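You operate a simulated robot arm through the tools that you are given. There is no shell and no other tool. Be economical: measure what you need, move in short steps, check, and stop when the job is done.

Carry out the task below with a simulated two-armed robot. There is one attempt and no reset: what you move stays moved.

TASK
Carry the drain pot cover with both arms and set it on the clear end of the marking bench.

The check looks at the end state, three seconds after you hand in, the way a careful person would. Anything else that was tipped, shoved, dropped, spilled or broken makes it a failure. Lids that push on must go on centred and level and be pressed home; caps that screw on are set level and turned clockwise until they are tight.

THE ROBOT
Two 7-joint arms with three-finger grippers on one trunk, on a base that drives. Base frame: it is fixed to the floor where the robot stands at the start and does not move with it; the origin is under the middle of the robot, x ahead of it, y to its left, z up. Lengths are in m, angles in rad, forces in N, time in s.
The left shoulder is at the start at [0.07, 0.146, 1.138], the right one opposite. With the tool pointing down near the work surface each hand reaches from about 0.28 to 0.68 m from the robot's upright axis, wherever it stands, measured 20 degrees to its own side. Places, roughly: clear end of the marking bench [-2.2, 2.6, 0.9]. Payload 2.2 kg a hand.
Tool frame (each hand has its own): the origin (TCP) lies between the finger pads and is the grasp point; the fingertips stand 0.028 m ahead of it; z points along the fingers, y is the line along which they close. The gripper opens to 0.102 m. The gripper's body begins 0.071 m behind the TCP.
Orientation is told as [roll, pitch, yaw] about the base's x, y, z axes, in that order, counted from this pose: with the fingers straight down and closing along the base's y, the tool's x points along the base's -x, its y along +y and its z along -z.

THE INTERFACE
- The arms move only by the tool drive_tool. It takes "left_plan", "right_plan" or both (then of equal length, played together; a hand with none holds still); each is a list of rows, each a list of 7 numbers: the shift along the base's x, y, z in m, then the turn, a rotation vector about the base's x, y, z in rad, then the gripper command, from -1 (fully open) to 1 (shut), values between in proportion. In form: [[tx, ty, tz, ax, ay, az, claw], ...]. A call has 1 to 8 rows; each row is the pose to reach, as a shift and turn from the pose commanded when the call began. A row lasts 0.2 s, in which the tool goes at most 0.05 m and 0.15 rad; a call with a longer step from one row to the next is refused whole, and so is a gripper value outside its range. A pose out of reach is approached as far as the arm can. The call stops where the force on the tool passes 40 N (or 10 N more than at its start, if that is more) or the arm is blocked; 0.2 s more then pass. Each finger halts on what it meets, pressing with about 39 N; the grip force reading is that of the motor and also rises with nothing between the fingers. The clock runs only during rows and for 0.2 s after the last one: add rows that repeat a pose to give the fingers time. It gives the time, the measured TCP pose, the force on the tool (base axes), the opening and the grip force at its end, in the units of the frame above (readings bear some noise), with the torque about the TCP (base axes, N m) and any sound that the robot's microphone picked up.
- Cameras (640 x 400 px; columns grow to the right, rows downward): "scene" is now at [0.1316, -0.0021, 1.355]; the picture's right is [-0.03, -1.00, 0.00], its down [-0.66, 0.02, -0.75] and it looks along [0.75, -0.02, -0.66] (base axes); focal length 248 px, centre (320, 200). "left" rides on the left gripper at [0.072, 0.038, -0.086] in its tool frame; the picture's right is [-0.46, 0.89, 0.00], its down [-0.60, -0.32, -0.73] and it looks along [-0.65, -0.34, 0.68] (tool axes); focal length 256 px, centre (320, 200). "right" rides on the right gripper at [0.069, 0.044, -0.086] in its tool frame; the picture's right is [-0.53, 0.85, 0.00], its down [-0.58, -0.36, -0.73] and it looks along [-0.62, -0.39, 0.68] (tool axes); focal length 256 px, centre (320, 200). There is no depth. A picture from a camera that has moved, and an enlarged one, comes with that camera's place and axes in the base frame and with its lens.
- camera(camera): a new picture of that camera. The clock stands still meanwhile.
- move_column(by): slides the trunk up (or, below 0, down) by that many m; the arms and the scene camera ride with it, the base frame stays. It gives what a move gives, with no picture.
- steer(legs): drives the robot by 1 to 6 legs, each [ahead, left, turn to the left] in m, m and rad, along the robot's own axes; the way and the turn of a leg run together, so that a leg with both is an arc; at most 1.5 m and 3.142 rad a leg. The arms and the cameras ride along, it lands a little off, and it stops where it bumps. It gives what a move gives.
- head_to(pan, tilt): turns the head with the scene camera to pan (to the left, within 1.501 rad either way) and tilt (down, from -0.506 to 1.204), counted from straight ahead of the robot. It gives what a move gives.
- zoom(camera, box): a new picture of the part [left, top, right, bottom] of that camera's present view, enlarged. The clock stands still meanwhile.
- close_job(): hands the job in; it is judged then, once.

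Work in short steps. Places have to be worked out from the pictures, the camera data and where the tool is seen: move nearer, look again, correct. Check each grasp and each placing, and mend what went wrong. You have 120 turns and 88 pictures in all, those below and enlarged ones among them. Open the grippers and draw the arms clear of the work before you hand the job in, unless the task says otherwise; then end with one line.

The tools are called as name(argument=value, ...) on one line, values as JSON. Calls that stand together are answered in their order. drive_tool: Moves the arms, as the interface text tells. Its arguments: {"type":"object","properties":{"left_plan":{"type":"array"},"right_plan":{"type":"array"}},"required":[]} The other tools are called the same way: move_column (by) slides the trunk up or down; steer (legs) drives the base; head_to (pan, tilt) turns the head that bears the scene camera; camera (camera) takes a picture; zoom (camera, box) takes an enlarged picture of a part of a camera's view; close_job () hands the job in.

At the start:

```text
clock: 0.0
left_position: [0.5144, 0.2455, 1.0812]
left_ee_rot: [0.0, 0.001, -0.001]
left_ft_force: [-0.5, -0.2, -0.2]
left_moment: [-0.03, -0.01, 0.01]
left_grip_width: 0.1019
left_gripper_force: 0.1
right_position: [0.5135, -0.2511, 1.131]
right_ee_rot: [0.0, 0.0, -0.001]
right_ft_force: [0.0, 0.1, -0.7]
right_moment: [0.0, -0.02, 0.02]
right_grip_width: 0.1021
right_gripper_force: 0.1
trunk travel left (down, up): [-0.675, 0.265]
robot x, y, heading: [0.0033, 0.0018, 0.004]
head pan, tilt: [-0.026, 0.716]
```

scene: 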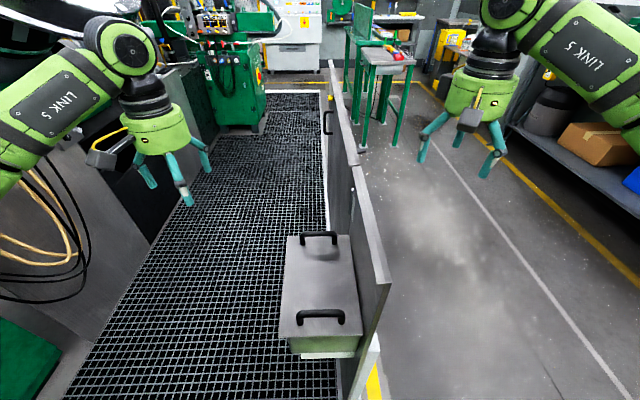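
right: 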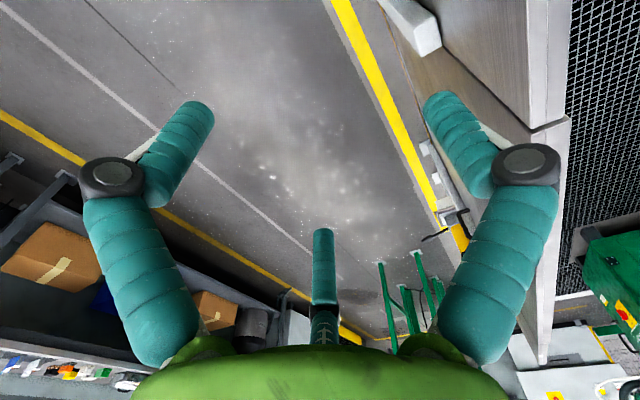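
left: 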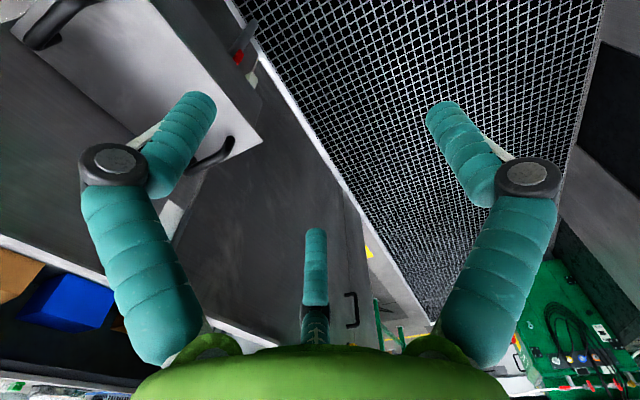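

The scene shows a box-like cover with two black handles just ahead. I enlarge it and look with the head further around to understand the surroundings.

zoom(camera="scene", box=[240, 200, 440, 400])

head_to(pan=0.0, tilt=1.1)

camera(camera="scene")

```text
2.00 times, centred on (340, 300) of scene
camera zoom: at [0.1316, -0.0021, 1.355], right [-0.03, -1.0, 0.0], down [-0.66, 0.02, -0.75], along [0.75, -0.02, -0.66], focal length 496 px, centre (280, 0)
```

zoom: 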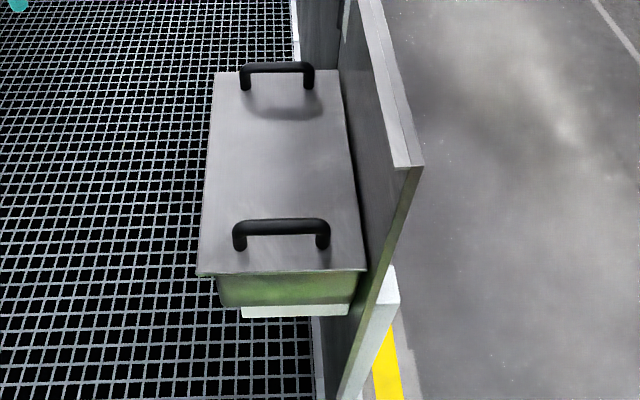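

```text
clock: 0.9
left_position: [0.5144, 0.2458, 1.0818]
left_ee_rot: [-0.001, 0.001, 0.0]
left_ft_force: [-0.4, 0.8, 1.1]
left_moment: [0.03, 0.0, -0.01]
left_grip_width: 0.1019
left_gripper_force: 0.2
right_position: [0.5134, -0.2497, 1.1301]
right_ee_rot: [0.001, -0.001, -0.001]
right_ft_force: [0.7, 0.6, -0.1]
right_moment: [0.03, -0.03, 0.01]
right_grip_width: 0.102
right_gripper_force: 0.0
trunk travel left (down, up): [-0.675, 0.265]
robot x, y, heading: [-0.0022, 0.0005, -0.002]
head pan, tilt: [0.0, 1.1]
```

```text
83 pictures are left
camera scene: at [0.1105, 0.0001, 1.3264], right [0.0, -1.0, 0.0], down [-0.89, 0.0, -0.45], along [0.45, 0.0, -0.89], focal length 248 px, centre (320, 200)
```

scene: 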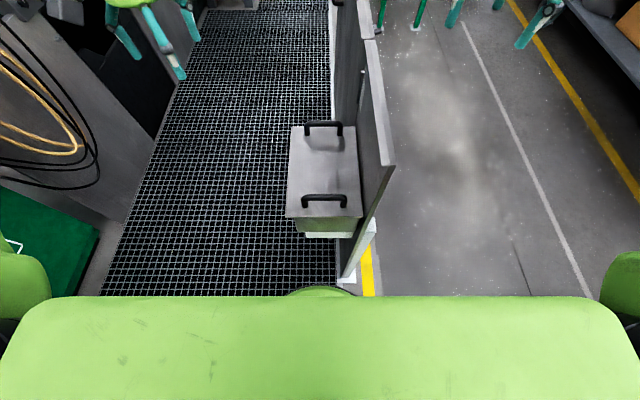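

Triangulating from scene and left views, handles seem to be near (0.36,0,0.81) and (0.60,0,0.81), bars along y. I look around to the left, the right and with the head to see the bench and free space.

head_to(pan=1.5, tilt=0.4)

camera(camera="scene")

head_to(pan=0.7, tilt=0.5)

camera(camera="scene")

head_to(pan=-0.9, tilt=0.6)

camera(camera="scene")

```text
clock: 2.5
left_position: [0.5136, 0.246, 1.0822]
left_ee_rot: [0.001, -0.001, 0.0]
left_ft_force: [-0.5, -0.4, -0.2]
left_moment: [-0.01, -0.01, 0.0]
left_grip_width: 0.1018
left_gripper_force: 0.1
right_position: [0.514, -0.2508, 1.1308]
right_ee_rot: [0.0, -0.001, 0.0]
right_ft_force: [0.0, -0.8, -0.7]
right_moment: [0.01, -0.03, -0.01]
right_grip_width: 0.1018
right_gripper_force: 0.1
trunk travel left (down, up): [-0.675, 0.265]
robot x, y, heading: [-0.0011, 0.0011, 0.0]
head pan, tilt: [1.499, 0.4]
```

```text
82 pictures are left
camera scene: at [0.054, 0.0925, 1.3832], right [1.0, -0.07, 0.0], down [-0.03, -0.39, -0.92], along [0.07, 0.92, -0.39], focal length 248 px, centre (320, 200)
```

scene: 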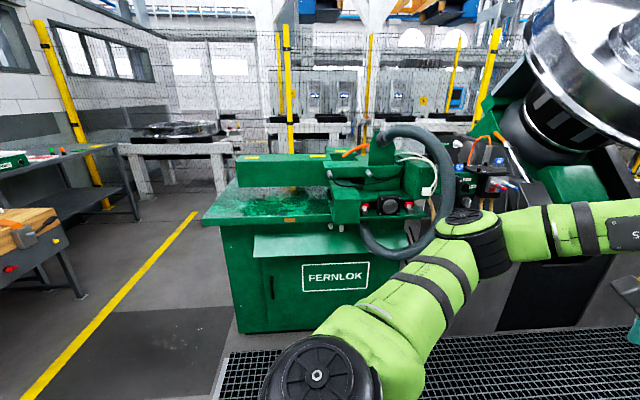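

```text
clock: 3.6
left_position: [0.5134, 0.2461, 1.0822]
left_ee_rot: [0.002, -0.001, 0.0]
left_ft_force: [-0.1, 0.5, 0.5]
left_moment: [-0.03, -0.01, 0.01]
left_grip_width: 0.1021
left_gripper_force: 0.2
right_position: [0.5139, -0.2499, 1.1301]
right_ee_rot: [0.001, 0.0, 0.0]
right_ft_force: [-0.2, -0.4, -0.3]
right_moment: [0.01, 0.01, 0.01]
right_grip_width: 0.1018
right_gripper_force: 0.2
trunk travel left (down, up): [-0.675, 0.265]
robot x, y, heading: [0.0011, 0.005, 0.001]
head pan, tilt: [0.7, 0.499]
```

```text
81 pictures are left
camera scene: at [0.1168, 0.0588, 1.3741], right [0.64, -0.76, 0.0], down [-0.37, -0.31, -0.88], along [0.67, 0.57, -0.48], focal length 248 px, centre (320, 200)
```

scene: 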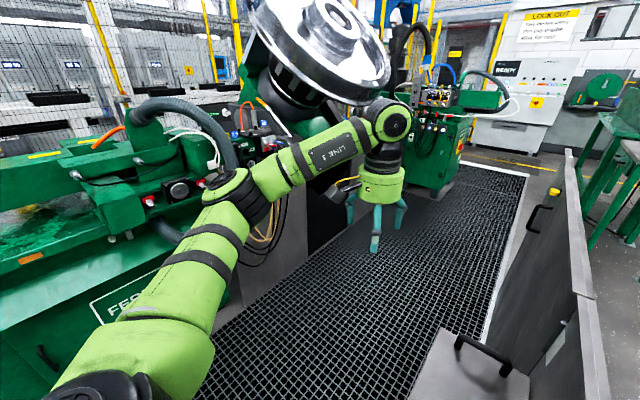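

```text
clock: 5.3
left_position: [0.514, 0.2455, 1.0813]
left_ee_rot: [0.001, 0.0, 0.001]
left_ft_force: [-0.7, -0.4, -0.5]
left_moment: [0.02, -0.03, -0.01]
left_grip_width: 0.102
left_gripper_force: 0.1
right_position: [0.5127, -0.2504, 1.1314]
right_ee_rot: [-0.001, -0.002, 0.001]
right_ft_force: [0.1, -0.2, -0.1]
right_moment: [0.02, 0.01, -0.01]
right_grip_width: 0.1019
right_gripper_force: 0.1
trunk travel left (down, up): [-0.675, 0.265]
robot x, y, heading: [-0.0014, -0.0012, 0.001]
head pan, tilt: [-0.901, 0.6]
```

```text
80 pictures are left
camera scene: at [0.1023, -0.0691, 1.365], right [-0.78, -0.62, 0.0], down [-0.35, 0.44, -0.83], along [0.51, -0.65, -0.56], focal length 248 px, centre (320, 200)
```

scene: 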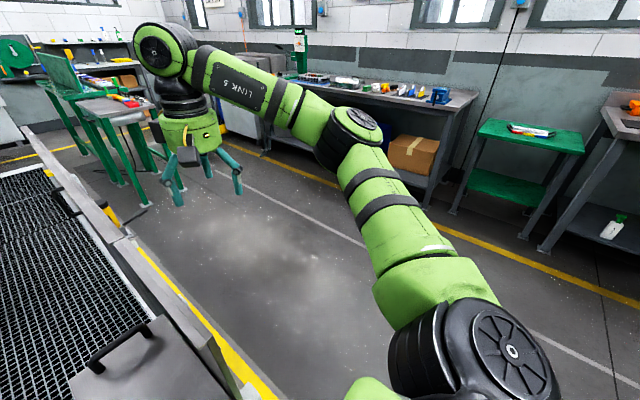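

The barrier stands just right of the pot; bench area is behind-left. I take an accurate enlarged look at the cover, with the hands kept still.

head_to(pan=0.0, tilt=0.85)

zoom(camera="scene", box=[240, 120, 440, 320])

zoom(camera="left", box=[0, 0, 280, 200])

```text
clock: 6.5
left_position: [0.5128, 0.2466, 1.0809]
left_ee_rot: [-0.002, -0.001, 0.0]
left_ft_force: [-0.8, 0.0, 0.4]
left_moment: [0.04, 0.0, 0.02]
left_grip_width: 0.1017
left_gripper_force: 0.0
right_position: [0.5147, -0.2507, 1.1304]
right_ee_rot: [-0.001, 0.0, 0.0]
right_ft_force: [0.2, -0.4, -0.4]
right_moment: [0.01, -0.01, -0.01]
right_grip_width: 0.1024
right_gripper_force: 0.0
trunk travel left (down, up): [-0.675, 0.265]
robot x, y, heading: [0.0007, -0.0013, 0.002]
head pan, tilt: [0.0, 0.85]
```

```text
2.00 times, centred on (340, 220) of scene
camera zoom: at [0.1255, 0.0, 1.3441], right [0.0, -1.0, 0.0], down [-0.75, 0.0, -0.66], along [0.66, 0.0, -0.75], focal length 496 px, centre (280, 160)
```

zoom: 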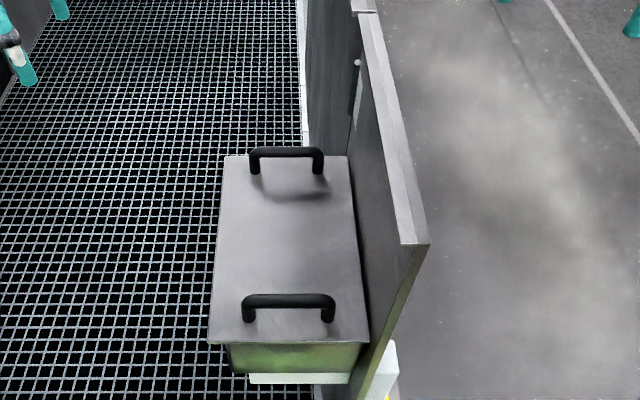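

```text
2.00 times, centred on (140, 100) of left
camera zoom: at [0.4418, 0.284, 1.1672], right [0.46, 0.89, 0.0], down [0.6, -0.32, 0.73], along [0.65, -0.34, -0.68], focal length 512 px, centre (680, 400)
```

zoom: 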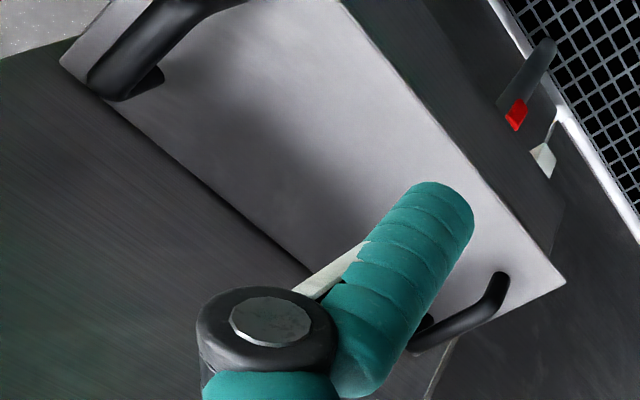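

Estimate: near bar at about (0.38,-0.01,0.81), far bar at (0.605,-0.01,0.81), bars along y and ~0.1 long. I turn both hands by -90° about z (cameras on the free +y side) while separating them in x.

drive_tool(left_plan=[[0.012, -0.01, 0, 0, 0, -0.14, -1], [0.024, -0.02, 0, 0, 0, -0.28, -1], [0.036, -0.03, 0, 0, 0, -0.42, -1], [0.048, -0.04, 0, 0, 0, -0.56, -1], [0.06, -0.05, 0, 0, 0, -0.7, -1], [0.07, -0.06, 0, 0, 0, -0.84, -1], [0.08, -0.07, 0, 0, 0, -0.98, -1], [0.09, -0.08, 0, 0, 0, -1.12, -1]], right_plan=[[-0.016, 0.01, 0, 0, 0, -0.14, -1], [-0.032, 0.02, 0, 0, 0, -0.28, -1], [-0.048, 0.03, 0, 0, 0, -0.42, -1], [-0.064, 0.04, 0, 0, 0, -0.56, -1], [-0.08, 0.05, 0, 0, 0, -0.7, -1], [-0.1, 0.06, 0, 0, 0, -0.84, -1], [-0.12, 0.07, 0, 0, 0, -0.98, -1], [-0.135, 0.08, 0, 0, 0, -1.12, -1]])

camera(camera="scene")

```text
clock: 8.3
left_position: [0.4605, 0.122, 1.072]
left_ee_rot: [0.009, -0.004, -1.069]
left_ft_force: [0.9, 0.3, 0.0]
left_moment: [-0.05, 0.0, -0.03]
left_grip_width: 0.1019
left_gripper_force: 0.0
left hand out of reach, approached as far as the arm can: row 4, 5, 6, 7, 8
right_position: [0.379, -0.1684, 1.1308]
right_ee_rot: [-0.001, -0.003, -1.122]
right_ft_force: [0.0, 0.3, 0.6]
right_moment: [-0.04, -0.01, -0.01]
right_grip_width: 0.102
right_gripper_force: 0.0
trunk travel left (down, up): [-0.675, 0.265]
robot x, y, heading: [-0.0027, -0.0034, -0.001]
head pan, tilt: [0.0, 0.85]
```

```text
77 pictures are left
camera scene: at [0.1255, 0.0016, 1.3441], right [0.0, -1.0, 0.0], down [-0.75, 0.0, -0.66], along [0.66, 0.0, -0.75], focal length 248 px, centre (320, 200)
```

scene: 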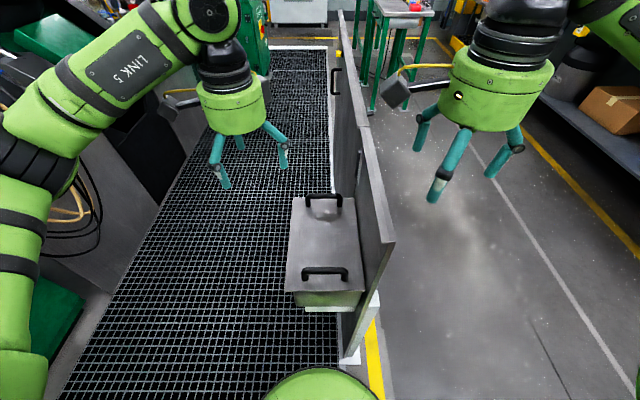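

The left hand couldn't follow (reach or joint limit). I lower the left hand to see whether height is the cause.

drive_tool(left_plan=[[-0.01, 0, -0.03, 0, 0, 0, -1], [-0.02, 0, -0.06, 0, 0, 0, -1], [-0.03, 0, -0.09, 0, 0, 0, -1], [-0.03, 0, -0.11, 0, 0, 0, -1], [-0.03, 0, -0.11, 0, 0, 0, -1]])

```text
clock: 9.5
left_position: [0.4311, 0.1219, 0.9637]
left_ee_rot: [0.011, -0.002, -1.069]
left_ft_force: [-0.4, 0.2, -0.2]
left_moment: [-0.02, -0.02, 0.01]
left_grip_width: 0.1022
left_gripper_force: 0.1
right_position: [0.3792, -0.1698, 1.1301]
right_ee_rot: [0.0, -0.001, -1.12]
right_ft_force: [0.9, -0.4, 0.5]
right_moment: [-0.02, 0.01, -0.01]
right_grip_width: 0.1022
right_gripper_force: 0.1
trunk travel left (down, up): [-0.675, 0.265]
robot x, y, heading: [-0.0013, -0.0006, -0.001]
head pan, tilt: [0.0, 0.85]
```

It follows from the clamped pose. I probe forward and sideways motion at this height with unchanged yaw.

drive_tool(left_plan=[[0.04, 0, 0, 0, 0, 0, -1], [0.08, 0, 0, 0, 0, 0, -1], [0.12, 0, 0, 0, 0, 0, -1], [0.15, 0, 0, 0, 0, 0, -1], [0.15, 0, 0, 0, 0, 0, -1]])

```text
clock: 10.7
left_position: [0.4513, 0.1206, 0.9636]
left_ee_rot: [0.012, -0.002, -1.071]
left_ft_force: [-0.3, -0.8, 0.4]
left_moment: [0.03, -0.03, -0.01]
left_grip_width: 0.102
left_gripper_force: 0.1
left hand out of reach, approached as far as the arm can: row 1, 2, 3, 4, 5
right_position: [0.378, -0.1694, 1.1312]
right_ee_rot: [0.001, 0.001, -1.122]
right_ft_force: [0.3, 0.5, 0.3]
right_moment: [0.01, 0.03, -0.02]
right_grip_width: 0.1018
right_gripper_force: 0.0
trunk travel left (down, up): [-0.675, 0.265]
robot x, y, heading: [-0.0035, -0.0017, -0.004]
head pan, tilt: [0.0, 0.85]
```

The left wrist limits negative yaw, so a better stance is on the grating side facing -y: the default hand orientation then fits both handles and cameras are on the free side. I turn the hands back first.

drive_tool(left_plan=[[0.0, 0.01, 0.02, 0, 0, 0.14, -1], [0.005, 0.02, 0.04, 0, 0, 0.28, -1], [0.01, 0.03, 0.06, 0, 0, 0.42, -1], [0.015, 0.04, 0.08, 0, 0, 0.56, -1], [0.02, 0.04, 0.1, 0, 0, 0.7, -1], [0.025, 0.04, 0.11, 0, 0, 0.84, -1], [0.03, 0.04, 0.116, 0, 0, 0.98, -1], [0.03, 0.04, 0.116, 0, 0, 1.07, -1]], right_plan=[[0.01, -0.01, 0, 0, 0, 0.15, -1], [0.02, -0.01, 0, 0, 0, 0.3, -1], [0.03, -0.01, 0, 0, 0, 0.45, -1], [0.04, -0.01, 0, 0, 0, 0.6, -1], [0.05, -0.01, -0.01, 0, 0, 0.75, -1], [0.06, -0.01, -0.03, 0, 0, 0.89, -1], [0.08, -0.01, -0.05, 0, 0, 1.02, -1], [0.1, 0.0, -0.05, 0, 0, 1.121, -1]])

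head_to(pan=1.2, tilt=0.9)

camera(camera="scene")

```text
clock: 12.5
left_position: [0.4797, 0.1678, 1.0797]
left_ee_rot: [0.01, -0.003, 0.004]
left_ft_force: [0.2, 0.2, -0.9]
left_moment: [-0.02, 0.01, -0.03]
left_grip_width: 0.1018
left_gripper_force: 0.0
right_position: [0.4795, -0.1708, 1.0806]
right_ee_rot: [-0.001, -0.002, 0.003]
right_ft_force: [0.0, -0.1, 0.3]
right_moment: [-0.05, -0.01, 0.03]
right_grip_width: 0.102
right_gripper_force: 0.2
trunk travel left (down, up): [-0.675, 0.265]
robot x, y, heading: [-0.0033, 0.0046, -0.005]
head pan, tilt: [0.0, 0.85]
```

```text
clock: 13.9
left_position: [0.4801, 0.1663, 1.0796]
left_ee_rot: [0.01, -0.004, -0.001]
left_ft_force: [0.8, -0.1, 0.3]
left_moment: [0.01, -0.04, 0.04]
left_grip_width: 0.102
left_gripper_force: 0.1
right_position: [0.4793, -0.1713, 1.0817]
right_ee_rot: [0.001, -0.001, 0.001]
right_ft_force: [0.0, 0.3, -0.1]
right_moment: [0.0, 0.0, 0.01]
right_grip_width: 0.1019
right_gripper_force: 0.1
trunk travel left (down, up): [-0.675, 0.265]
robot x, y, heading: [-0.0017, 0.0023, -0.003]
head pan, tilt: [1.201, 0.901]
```

```text
76 pictures are left
camera scene: at [0.0747, 0.0704, 1.3402], right [0.93, -0.36, 0.0], down [-0.28, -0.73, -0.62], along [0.23, 0.58, -0.78], focal length 248 px, centre (320, 200)
```

scene: 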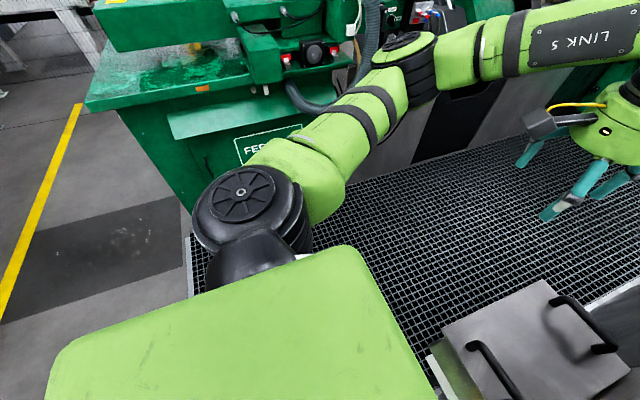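

The machine front is about y=1.0, so I'll raise the trunk, turn right 90° in place, back off 0.45 m toward +y, then strafe later after a look.

move_column(by=0.1)

steer(legs=[[0, 0, -1.571], [-0.45, 0, 0]])

head_to(pan=0.7, tilt=0.8)

camera(camera="scene")

```text
clock: 15.2
left_position: [0.4798, 0.1666, 1.1774]
left_ee_rot: [0.009, -0.003, -0.001]
left_ft_force: [0.1, 0.2, -0.1]
left_moment: [0.0, -0.02, 0.0]
left_grip_width: 0.102
left_gripper_force: 0.0
right_position: [0.479, -0.1718, 1.1805]
right_ee_rot: [0.0, -0.001, 0.001]
right_ft_force: [0.4, 1.0, 0.0]
right_moment: [-0.01, 0.0, -0.04]
right_grip_width: 0.102
right_gripper_force: 0.0
trunk travel left (down, up): [-0.775, 0.165]
robot x, y, heading: [-0.0012, 0.0019, -0.002]
head pan, tilt: [1.201, 0.901]
```

```text
clock: 21.8
left_position: [0.1651, -0.0365, 1.1792]
left_ee_rot: [0.01, -0.001, -1.591]
left_ft_force: [0.9, -0.2, -0.1]
left_moment: [0.0, -0.04, -0.01]
left_grip_width: 0.1018
left_gripper_force: 0.0
right_position: [-0.1724, -0.0284, 1.1795]
right_ee_rot: [0.0, 0.002, -1.592]
right_ft_force: [0.5, -1.0, -0.1]
right_moment: [0.0, -0.01, 0.01]
right_grip_width: 0.102
right_gripper_force: 0.0
trunk travel left (down, up): [-0.775, 0.165]
robot x, y, heading: [0.0101, 0.4509, -1.597]
head pan, tilt: [1.201, 0.901]
```

```text
clock: 22.7
left_position: [0.1654, -0.0343, 1.1793]
left_ee_rot: [0.011, -0.004, -1.591]
left_ft_force: [0.1, 0.4, -0.5]
left_moment: [-0.01, 0.01, 0.01]
left_grip_width: 0.1021
left_gripper_force: 0.1
right_position: [-0.1724, -0.0261, 1.1814]
right_ee_rot: [0.001, 0.001, -1.592]
right_ft_force: [0.1, 0.4, 0.7]
right_moment: [-0.02, 0.02, 0.01]
right_grip_width: 0.102
right_gripper_force: 0.0
trunk travel left (down, up): [-0.775, 0.165]
robot x, y, heading: [0.0093, 0.4511, -1.592]
head pan, tilt: [0.7, 0.799]
```

```text
75 pictures are left
camera scene: at [0.0562, 0.3362, 1.4481], right [-0.78, -0.63, 0.0], down [-0.45, 0.56, -0.7], along [0.44, -0.54, -0.72], focal length 248 px, centre (320, 200)
```

scene: 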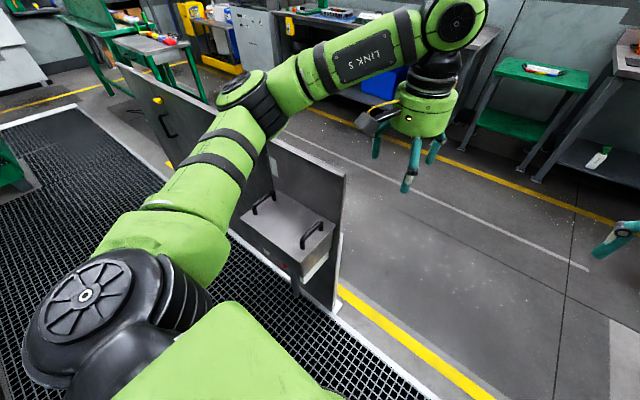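

Clear path along +x above the barrier. I strafe left 0.485 m with a small heading fix.

steer(legs=[[0, 0.485, 0.022]])

head_to(pan=0.0, tilt=1.0)

camera(camera="scene")

camera(camera="left")

camera(camera="right")

```text
clock: 25.6
left_position: [0.6631, -0.036, 1.1794]
left_ee_rot: [0.012, -0.003, -1.572]
left_ft_force: [-0.3, 0.0, -0.1]
left_moment: [0.01, 0.01, 0.0]
left_grip_width: 0.1022
left_gripper_force: 0.0
right_position: [0.3255, -0.0367, 1.1815]
right_ee_rot: [0.002, -0.001, -1.573]
right_ft_force: [-0.4, 0.4, 0.5]
right_moment: [0.02, 0.0, 0.01]
right_grip_width: 0.1017
right_gripper_force: 0.0
trunk travel left (down, up): [-0.775, 0.165]
robot x, y, heading: [0.4969, 0.4415, -1.575]
head pan, tilt: [0.7, 0.799]
```

```text
clock: 26.7
left_position: [0.6645, -0.0362, 1.1789]
left_ee_rot: [0.01, -0.003, -1.572]
left_ft_force: [-0.2, 0.1, 0.2]
left_moment: [0.01, -0.03, -0.01]
left_grip_width: 0.1019
left_gripper_force: 0.0
right_position: [0.3274, -0.0358, 1.1806]
right_ee_rot: [0.001, 0.0, -1.572]
right_ft_force: [0.6, 0.3, -0.2]
right_moment: [-0.05, 0.02, -0.01]
right_grip_width: 0.1022
right_gripper_force: 0.0
trunk travel left (down, up): [-0.775, 0.165]
robot x, y, heading: [0.4975, 0.4456, -1.571]
head pan, tilt: [0.0, 1.0]
```

```text
74 pictures are left
camera scene: at [0.4968, 0.3232, 1.433], right [-1.0, 0.0, 0.0], down [0.0, 0.84, -0.54], along [0.0, -0.54, -0.84], focal length 248 px, centre (320, 200)
```

scene: 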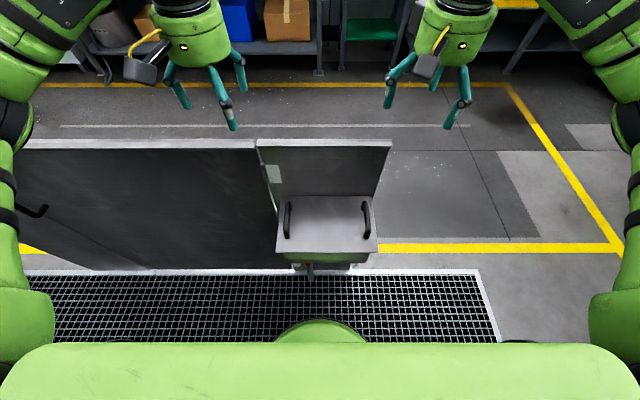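

```text
73 pictures are left
camera left: at [0.7025, 0.0358, 1.265], right [0.88, -0.47, 0.01], down [-0.33, -0.6, 0.73], along [-0.33, -0.65, -0.68], focal length 256 px, centre (320, 200)
```

left: 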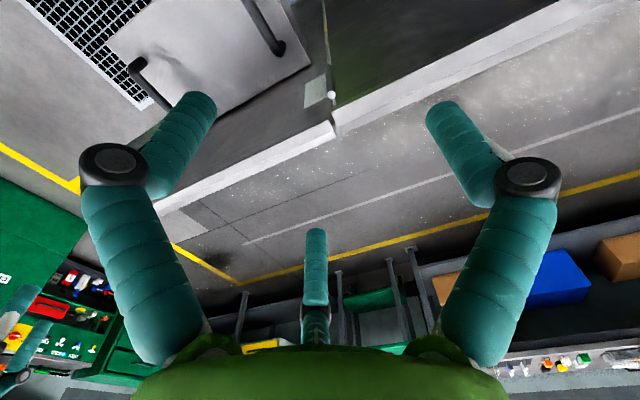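

```text
72 pictures are left
camera right: at [0.3724, 0.0331, 1.267], right [0.84, -0.54, 0.0], down [-0.37, -0.58, 0.73], along [-0.39, -0.62, -0.68], focal length 256 px, centre (320, 200)
```

right: 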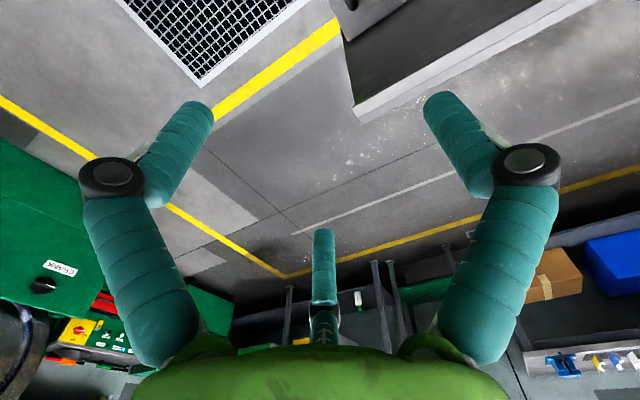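

Good stance. I enlarge the cover for an accurate handle measurement.

zoom(camera="scene", box=[250, 130, 410, 290])

zoom(camera="left", box=[80, 0, 340, 160])

```text
2.50 times, centred on (330, 210) of scene
camera zoom: at [0.4968, 0.3232, 1.433], right [-1.0, 0.0, 0.0], down [0.0, 0.84, -0.54], along [0.0, -0.54, -0.84], focal length 620 px, centre (295, 175)
```

zoom: 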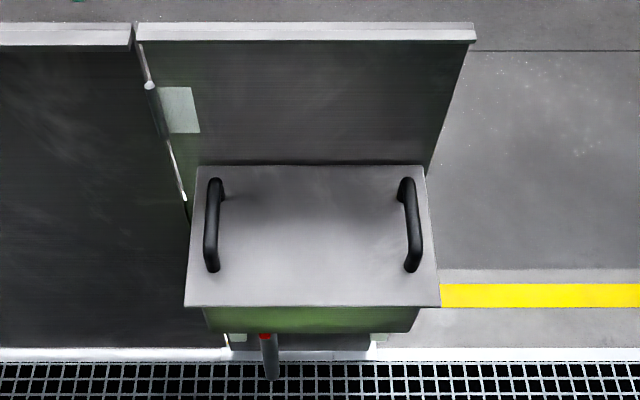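

```text
2.46 times, centred on (210, 80) of left
camera zoom: at [0.7025, 0.0358, 1.265], right [0.88, -0.47, 0.01], down [-0.33, -0.6, 0.73], along [-0.33, -0.65, -0.68], focal length 630 px, centre (591, 495)
```

zoom: 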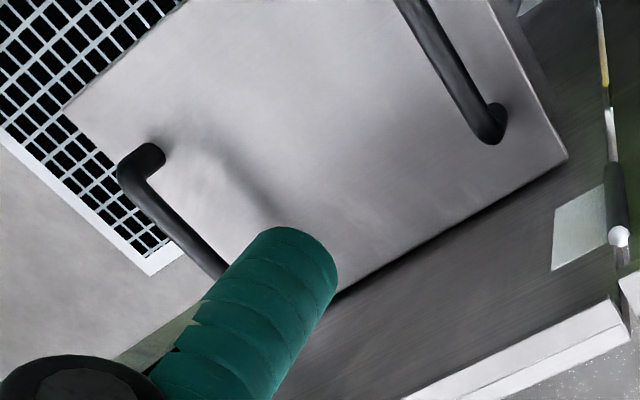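

Handles: left bar ≈ (0.588,-0.004), right bar ≈ (0.368,-0.004), bar top z ≈ 0.827. I align the hands above them at z≈0.95.

drive_tool(left_plan=[[-0.025, 0.01, -0.02, 0, 0, 0, -1], [-0.05, 0.02, -0.05, 0, 0, 0, -1], [-0.0765, 0.032, -0.08, 0, 0, 0, -1], [-0.0765, 0.032, -0.12, 0, 0, 0, -1], [-0.0765, 0.032, -0.16, 0, 0, 0, -1], [-0.0765, 0.032, -0.2, 0, 0, 0, -1], [-0.0765, 0.032, -0.23, 0, 0, 0, -1], [-0.0765, 0.032, -0.23, 0, 0, 0, -1]], right_plan=[[0.015, 0.01, -0.02, 0, 0, 0, -1], [0.03, 0.02, -0.05, 0, 0, 0, -1], [0.0406, 0.032, -0.08, 0, 0, 0, -1], [0.0406, 0.032, -0.12, 0, 0, 0, -1], [0.0406, 0.032, -0.16, 0, 0, 0, -1], [0.0406, 0.032, -0.2, 0, 0, 0, -1], [0.0406, 0.032, -0.23, 0, 0, 0, -1], [0.0406, 0.032, -0.23, 0, 0, 0, -1]])

camera(camera="scene")

camera(camera="left")

camera(camera="right")

```text
clock: 28.5
left_position: [0.589, -0.0052, 0.9471]
left_ee_rot: [0.011, -0.003, -1.573]
left_ft_force: [1.1, 0.3, 0.3]
left_moment: [0.01, 0.01, 0.03]
left_grip_width: 0.1019
left_gripper_force: 0.1
right_position: [0.3672, -0.004, 0.95]
right_ee_rot: [-0.001, -0.001, -1.572]
right_ft_force: [-0.2, 0.5, -0.1]
right_moment: [-0.01, 0.01, -0.02]
right_grip_width: 0.1019
right_gripper_force: 0.2
trunk travel left (down, up): [-0.775, 0.165]
robot x, y, heading: [0.5002, 0.4413, -1.569]
head pan, tilt: [0.0, 1.0]
```

```text
69 pictures are left
camera scene: at [0.4971, 0.3236, 1.433], right [-1.0, 0.0, 0.0], down [0.0, 0.84, -0.54], along [0.0, -0.54, -0.84], focal length 248 px, centre (320, 200)
```

scene: 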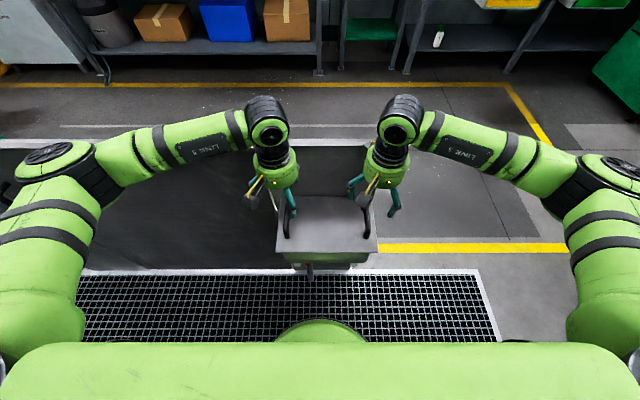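

```text
68 pictures are left
camera left: at [0.6261, 0.0673, 1.0334], right [0.88, -0.47, 0.01], down [-0.33, -0.6, 0.73], along [-0.33, -0.65, -0.68], focal length 256 px, centre (320, 200)
```

left: 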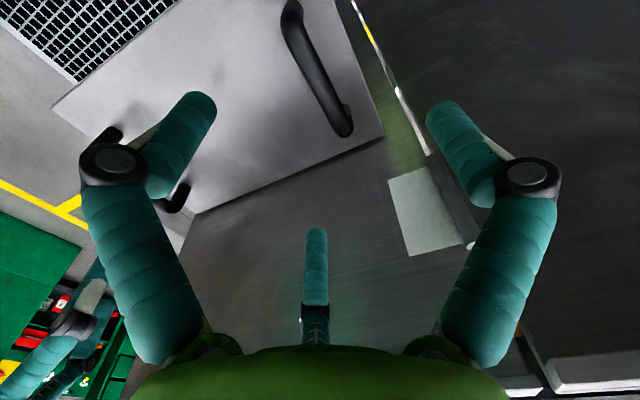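

```text
67 pictures are left
camera right: at [0.4124, 0.0655, 1.0362], right [0.84, -0.54, 0.0], down [-0.37, -0.58, 0.73], along [-0.39, -0.62, -0.68], focal length 256 px, centre (320, 200)
```

right: 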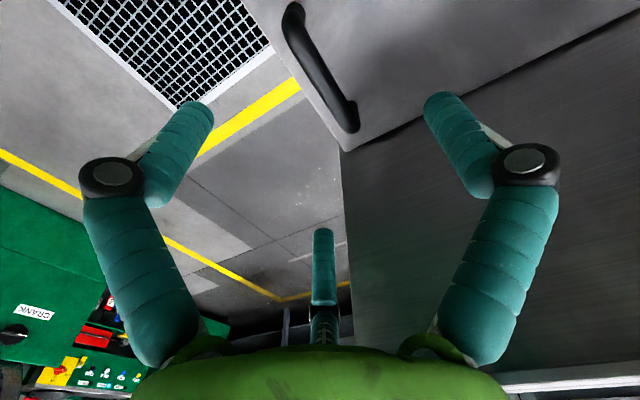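

Both bars project exactly at the points beneath the TCPs. I descend straight to z≈0.824 with grippers open.

drive_tool(left_plan=[[0, 0, -0.03, 0, 0, 0, -1], [0, 0, -0.06, 0, 0, 0, -1], [0, 0, -0.085, 0, 0, 0, -1], [0, 0, -0.1, 0, 0, 0, -1], [0, 0, -0.112, 0, 0, 0, -1], [0, 0, -0.12, 0, 0, 0, -1], [0, 0, -0.12, 0, 0, 0, -1]], right_plan=[[0, 0, -0.03, 0, 0, 0, -1], [0, 0, -0.06, 0, 0, 0, -1], [0, 0, -0.085, 0, 0, 0, -1], [0, 0, -0.1, 0, 0, 0, -1], [0, 0, -0.112, 0, 0, 0, -1], [0, 0, -0.122, 0, 0, 0, -1], [0, 0, -0.122, 0, 0, 0, -1]])

camera(camera="left")

camera(camera="right")

zoom(camera="scene", box=[230, 110, 430, 290])

```text
clock: 30.1
left_position: [0.5881, -0.004, 0.8306]
left_ee_rot: [0.011, -0.003, -1.572]
left_ft_force: [0.2, 0.0, -0.3]
left_moment: [-0.04, -0.01, 0.02]
left_grip_width: 0.1021
left_gripper_force: 0.1
right_position: [0.368, -0.0049, 0.8275]
right_ee_rot: [0.0, -0.002, -1.573]
right_ft_force: [-0.2, -0.6, -0.7]
right_moment: [0.02, 0.01, -0.02]
right_grip_width: 0.102
right_gripper_force: 0.1
trunk travel left (down, up): [-0.775, 0.165]
robot x, y, heading: [0.5013, 0.4419, -1.571]
head pan, tilt: [0.0, 1.0]
```

```text
66 pictures are left
camera left: at [0.6261, 0.0682, 0.9152], right [0.88, -0.47, 0.01], down [-0.33, -0.6, 0.73], along [-0.33, -0.65, -0.68], focal length 256 px, centre (320, 200)
```

left: 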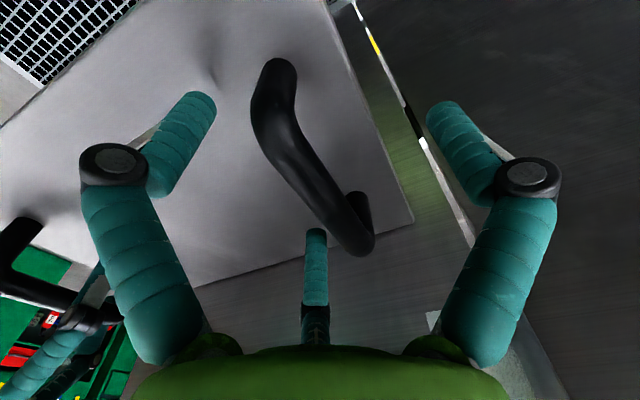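

```text
65 pictures are left
camera right: at [0.4133, 0.0645, 0.9147], right [0.84, -0.54, 0.0], down [-0.37, -0.58, 0.73], along [-0.39, -0.62, -0.68], focal length 256 px, centre (320, 200)
```

right: 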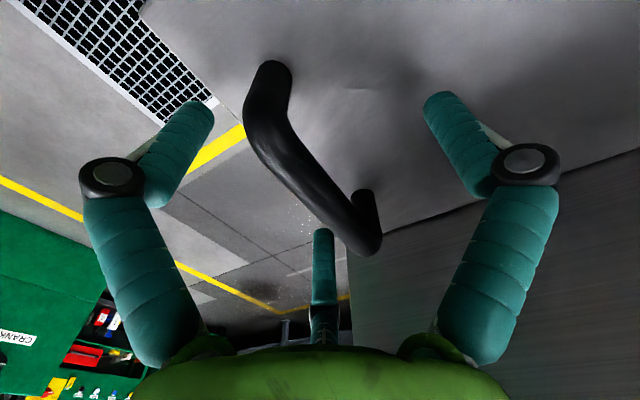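

```text
2.22 times, centred on (330, 200) of scene
camera zoom: at [0.4971, 0.3233, 1.433], right [-1.0, 0.0, 0.0], down [0.0, 0.84, -0.54], along [0.0, -0.54, -0.84], focal length 551 px, centre (298, 200)
```

zoom: 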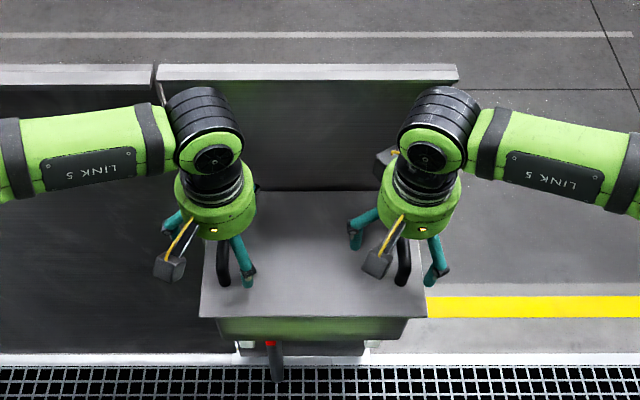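

Bars lie between the fingers. I lower a further 7 mm and close both grippers.

drive_tool(left_plan=[[0, 0, -0.008, 0, 0, 0, -1], [0, 0, -0.008, 0, 0, 0, 0], [0, 0, -0.008, 0, 0, 0, 1], [0, 0, -0.008, 0, 0, 0, 1], [0, 0, -0.008, 0, 0, 0, 1], [0, 0, -0.008, 0, 0, 0, 1]], right_plan=[[0, 0, -0.005, 0, 0, 0, -1], [0, 0, -0.005, 0, 0, 0, 0], [0, 0, -0.005, 0, 0, 0, 1], [0, 0, -0.005, 0, 0, 0, 1], [0, 0, -0.005, 0, 0, 0, 1], [0, 0, -0.005, 0, 0, 0, 1]])

camera(camera="left")

camera(camera="right")

```text
clock: 31.4
left_position: [0.5865, -0.0018, 0.8254]
left_ee_rot: [0.008, -0.01, -1.574]
left_ft_force: [1.0, 7.0, 9.8]
left_moment: [-0.2, 0.12, 0.15]
left_grip_width: 0.024
left_gripper_force: 39.3
right_position: [0.367, -0.0003, 0.8263]
right_ee_rot: [-0.002, -0.002, -1.575]
right_ft_force: [-5.5, 7.5, 10.2]
right_moment: [-0.34, -0.06, 0.1]
right_grip_width: 0.0235
right_gripper_force: 39.6
trunk travel left (down, up): [-0.775, 0.165]
robot x, y, heading: [0.4989, 0.4447, -1.576]
head pan, tilt: [0.0, 1.0]
stopped in row 6 (left hand): the force on the tool passed its limit at 41 N (the readings are from after the stop); the commanded pose is now the measured one
```

```text
63 pictures are left
camera left: at [0.6245, 0.0721, 0.9109], right [0.88, -0.47, 0.01], down [-0.32, -0.6, 0.73], along [-0.34, -0.65, -0.68], focal length 256 px, centre (320, 200)
```

left: 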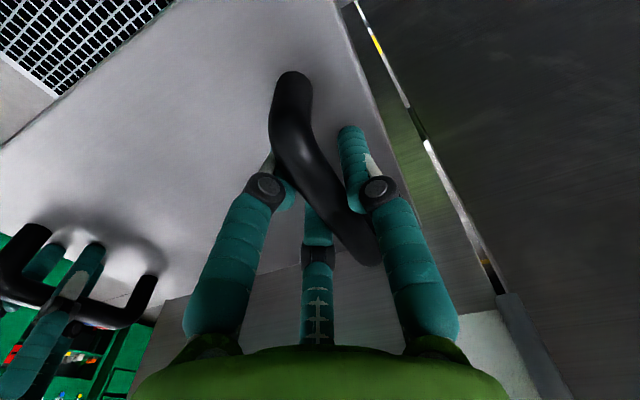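

```text
62 pictures are left
camera right: at [0.4119, 0.0687, 0.9117], right [0.84, -0.54, 0.0], down [-0.36, -0.57, 0.73], along [-0.4, -0.62, -0.68], focal length 256 px, centre (320, 200)
```

right: 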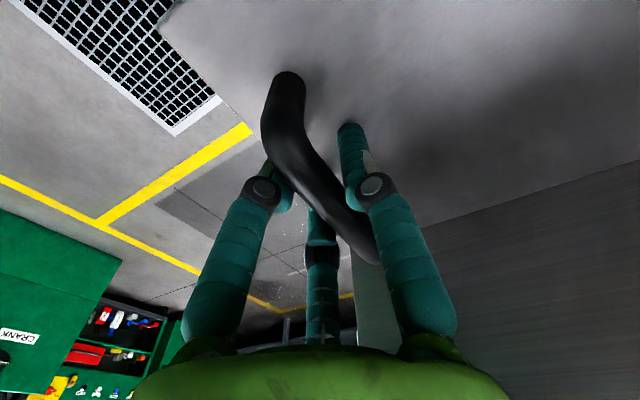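

Both grippers hold the bars (24 mm opening at 39 N). I lift gently in unison.

drive_tool(left_plan=[[0, 0, 0.006, 0, 0, 0, 1], [0, 0, 0.012, 0, 0, 0, 1], [0, 0, 0.02, 0, 0, 0, 1], [0, 0, 0.03, 0, 0, 0, 1], [0, 0, 0.03, 0, 0, 0, 1]], right_plan=[[0, 0, 0.006, 0, 0, 0, 1], [0, 0, 0.012, 0, 0, 0, 1], [0, 0, 0.02, 0, 0, 0, 1], [0, 0, 0.03, 0, 0, 0, 1], [0, 0, 0.03, 0, 0, 0, 1]])

zoom(camera="scene", box=[230, 110, 430, 290])

```text
clock: 32.5
left_position: [0.587, -0.0017, 0.8527]
left_ee_rot: [0.007, -0.002, -1.574]
left_ft_force: [-2.7, 11.6, -12.2]
left_moment: [1.09, -0.01, 0.22]
left_grip_width: 0.0235
left_gripper_force: 38.8
right_position: [0.3661, -0.003, 0.8542]
right_ee_rot: [-0.002, 0.007, -1.573]
right_ft_force: [3.3, 15.6, -10.9]
right_moment: [0.71, 0.13, 0.15]
right_grip_width: 0.0238
right_gripper_force: 39.1
trunk travel left (down, up): [-0.775, 0.165]
robot x, y, heading: [0.501, 0.4446, -1.573]
head pan, tilt: [0.0, 1.0]
```

```text
2.22 times, centred on (330, 200) of scene
camera zoom: at [0.4971, 0.3259, 1.4331], right [-1.0, 0.0, 0.0], down [0.0, 0.84, -0.54], along [0.0, -0.54, -0.84], focal length 551 px, centre (298, 200)
```

zoom: 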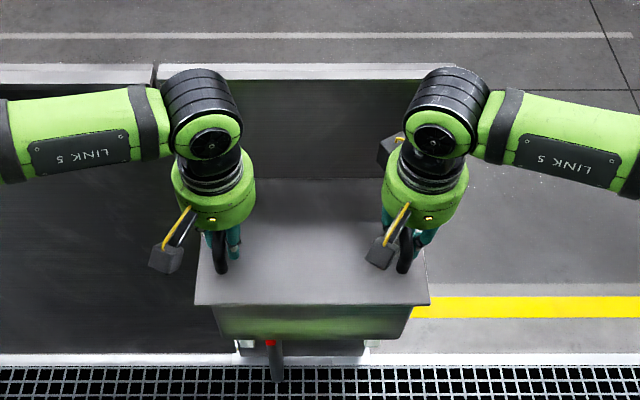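

The cover is up about 27 mm, while a sideways force suggests it rubs at the barrier. I lift further and watch the force.

drive_tool(left_plan=[[0, 0, 0.015, 0, 0, 0, 1], [0, 0, 0.03, 0, 0, 0, 1], [0, 0, 0.045, 0, 0, 0, 1], [0, 0, 0.06, 0, 0, 0, 1], [0, 0, 0.06, 0, 0, 0, 1]], right_plan=[[0, 0, 0.015, 0, 0, 0, 1], [0, 0, 0.03, 0, 0, 0, 1], [0, 0, 0.045, 0, 0, 0, 1], [0, 0, 0.06, 0, 0, 0, 1], [0, 0, 0.06, 0, 0, 0, 1]])

camera(camera="scene")

camera(camera="left")

```text
clock: 33.8
left_position: [0.5867, -0.0018, 0.9139]
left_ee_rot: [0.006, -0.002, -1.573]
left_ft_force: [-4.0, 13.2, -9.8]
left_moment: [0.94, -0.05, 0.18]
left_grip_width: 0.0235
left_gripper_force: 38.7
right_position: [0.3667, -0.0031, 0.9149]
right_ee_rot: [-0.003, -0.001, -1.572]
right_ft_force: [4.2, 12.1, -10.7]
right_moment: [0.58, 0.14, 0.2]
right_grip_width: 0.0239
right_gripper_force: 39.2
trunk travel left (down, up): [-0.775, 0.165]
robot x, y, heading: [0.4986, 0.443, -1.572]
head pan, tilt: [0.0, 1.0]
```

```text
60 pictures are left
camera scene: at [0.4967, 0.3264, 1.4332], right [-1.0, 0.0, 0.0], down [0.0, 0.84, -0.54], along [0.0, -0.54, -0.84], focal length 248 px, centre (320, 200)
```

scene: 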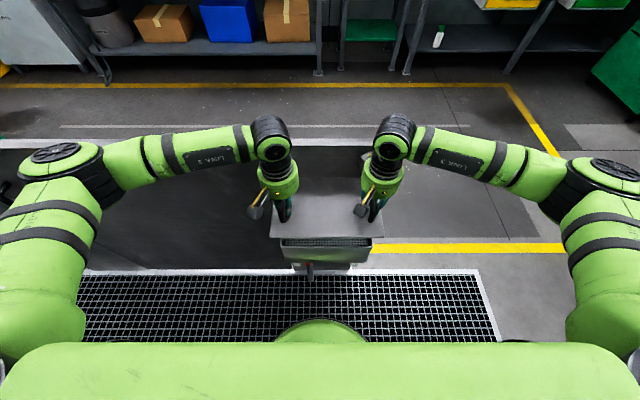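

```text
59 pictures are left
camera left: at [0.625, 0.0707, 0.9991], right [0.88, -0.47, 0.01], down [-0.32, -0.6, 0.73], along [-0.34, -0.65, -0.68], focal length 256 px, centre (320, 200)
```

left: 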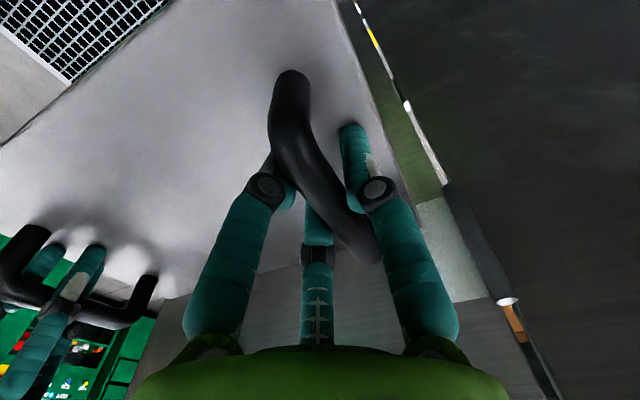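

The cover is clear of the pot but still presses on the barrier. I move both hands +y (away from it) and up a bit.

drive_tool(left_plan=[[0, 0.01, 0, 0, 0, 0, 1], [0, 0.03, 0.01, 0, 0, 0, 1], [0, 0.05, 0.02, 0, 0, 0, 1], [0, 0.07, 0.03, 0, 0, 0, 1], [0, 0.07, 0.03, 0, 0, 0, 1]], right_plan=[[0, 0.01, 0, 0, 0, 0, 1], [0, 0.03, 0.01, 0, 0, 0, 1], [0, 0.05, 0.02, 0, 0, 0, 1], [0, 0.07, 0.03, 0, 0, 0, 1], [0, 0.07, 0.03, 0, 0, 0, 1]])

camera(camera="scene")

```text
clock: 35.0
left_position: [0.5885, 0.0635, 0.9434]
left_ee_rot: [0.008, -0.005, -1.574]
left_ft_force: [-7.1, -0.4, -7.9]
left_moment: [0.05, -0.1, 0.1]
left_grip_width: 0.0234
left_gripper_force: 38.5
right_position: [0.3673, 0.0646, 0.9451]
right_ee_rot: [-0.001, 0.002, -1.575]
right_ft_force: [7.4, 0.5, -7.0]
right_moment: [0.12, 0.07, 0.08]
right_grip_width: 0.0238
right_gripper_force: 39.5
trunk travel left (down, up): [-0.775, 0.165]
robot x, y, heading: [0.5004, 0.4391, -1.574]
head pan, tilt: [0.0, 1.0]
```

```text
58 pictures are left
camera scene: at [0.497, 0.3213, 1.4328], right [-1.0, 0.0, 0.0], down [0.0, 0.84, -0.54], along [0.0, -0.54, -0.84], focal length 248 px, centre (320, 200)
```

scene: 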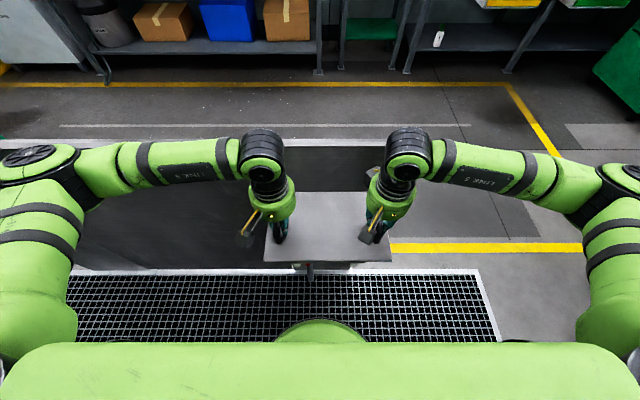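

The cover hangs free and level. I look to the robot's right (-x), where I must drive, and check the path.

head_to(pan=-1.5, tilt=0.45)

camera(camera="scene")

```text
clock: 36.5
left_position: [0.5883, 0.0653, 0.9426]
left_ee_rot: [0.007, -0.004, -1.575]
left_ft_force: [-10.2, -0.7, -6.4]
left_moment: [0.1, -0.07, 0.12]
left_grip_width: 0.0232
left_gripper_force: 38.3
right_position: [0.3687, 0.0632, 0.9441]
right_ee_rot: [-0.002, 0.002, -1.573]
right_ft_force: [9.9, 0.8, -7.0]
right_moment: [0.05, 0.17, 0.14]
right_grip_width: 0.024
right_gripper_force: 39.0
trunk travel left (down, up): [-0.775, 0.165]
robot x, y, heading: [0.5021, 0.4412, -1.57]
head pan, tilt: [-1.499, 0.45]
```

```text
57 pictures are left
camera scene: at [0.4054, 0.3847, 1.4784], right [-0.07, 1.0, 0.0], down [0.43, 0.03, -0.9], along [-0.9, -0.06, -0.44], focal length 248 px, centre (320, 200)
```

scene: 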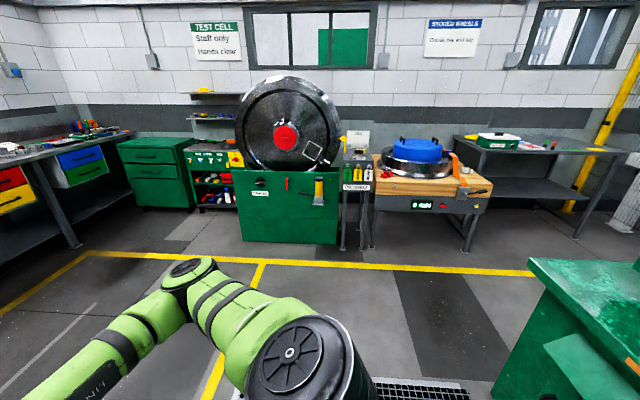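

The floor is open to x≈-1.6; the marking bench is at the right (front edge x≈-1.95, y up to ~2.9). I drive 1.35 m right, then turn right 90° to face -x.

steer(legs=[[0, -1.35, 0], [0, 0, -1.571]])

head_to(pan=-0.9, tilt=0.4)

camera(camera="scene")

```text
clock: 47.1
left_position: [-1.2264, 0.3984, 0.9418]
left_ee_rot: [0.006, -0.001, 3.105]
left_ft_force: [-0.3, 14.2, -7.5]
left_moment: [-0.13, -0.13, 0.06]
left_grip_width: 0.0234
left_gripper_force: 39.1
right_position: [-1.2206, 0.6197, 0.9442]
right_ee_rot: [-0.002, 0.002, 3.105]
right_ft_force: [0.0, -13.4, -7.3]
right_moment: [0.16, -0.05, 0.06]
right_grip_width: 0.0237
right_gripper_force: 39.4
trunk travel left (down, up): [-0.775, 0.165]
robot x, y, heading: [-0.8478, 0.4712, 3.105]
head pan, tilt: [-1.499, 0.45]
```

```text
clock: 48.1
left_position: [-1.2278, 0.3978, 0.9419]
left_ee_rot: [0.009, -0.005, 3.107]
left_ft_force: [-1.2, 2.7, -7.2]
left_moment: [-0.02, -0.09, 0.08]
left_grip_width: 0.0233
left_gripper_force: 39.3
right_position: [-1.2203, 0.6186, 0.943]
right_ee_rot: [0.0, 0.001, 3.105]
right_ft_force: [0.1, -2.0, -6.8]
right_moment: [0.07, -0.08, 0.04]
right_grip_width: 0.0237
right_gripper_force: 39.0
trunk travel left (down, up): [-0.775, 0.165]
robot x, y, heading: [-0.8498, 0.4728, 3.103]
head pan, tilt: [-0.901, 0.4]
```

```text
56 pictures are left
camera scene: at [-0.9551, 0.5496, 1.483], right [0.81, 0.59, 0.0], down [0.23, -0.31, -0.92], along [-0.54, 0.74, -0.39], focal length 248 px, centre (320, 200)
```

scene: 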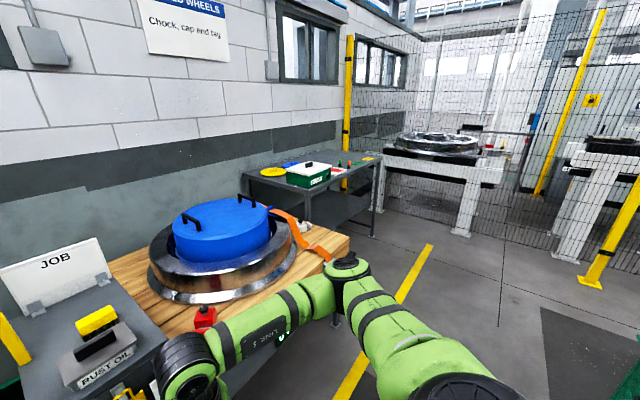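

Arms and grasp are steady. I enlarge the view of the marking bench.

zoom(camera="scene", box=[220, 120, 420, 245])

```text
3.20 times, centred on (320, 182) of scene
camera zoom: at [-0.9551, 0.5496, 1.483], right [0.81, 0.59, 0.0], down [0.23, -0.31, -0.92], along [-0.54, 0.74, -0.39], focal length 793 px, centre (320, 256)
```

zoom: 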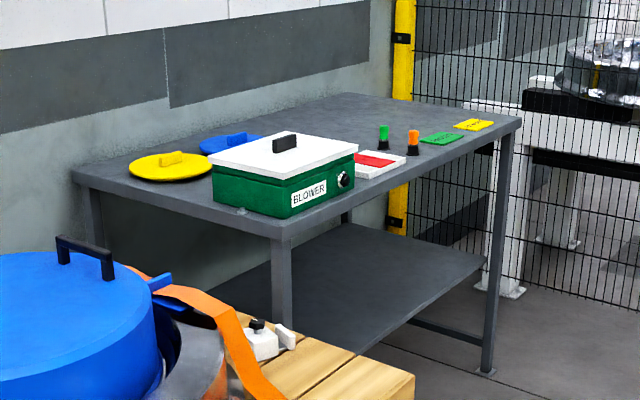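

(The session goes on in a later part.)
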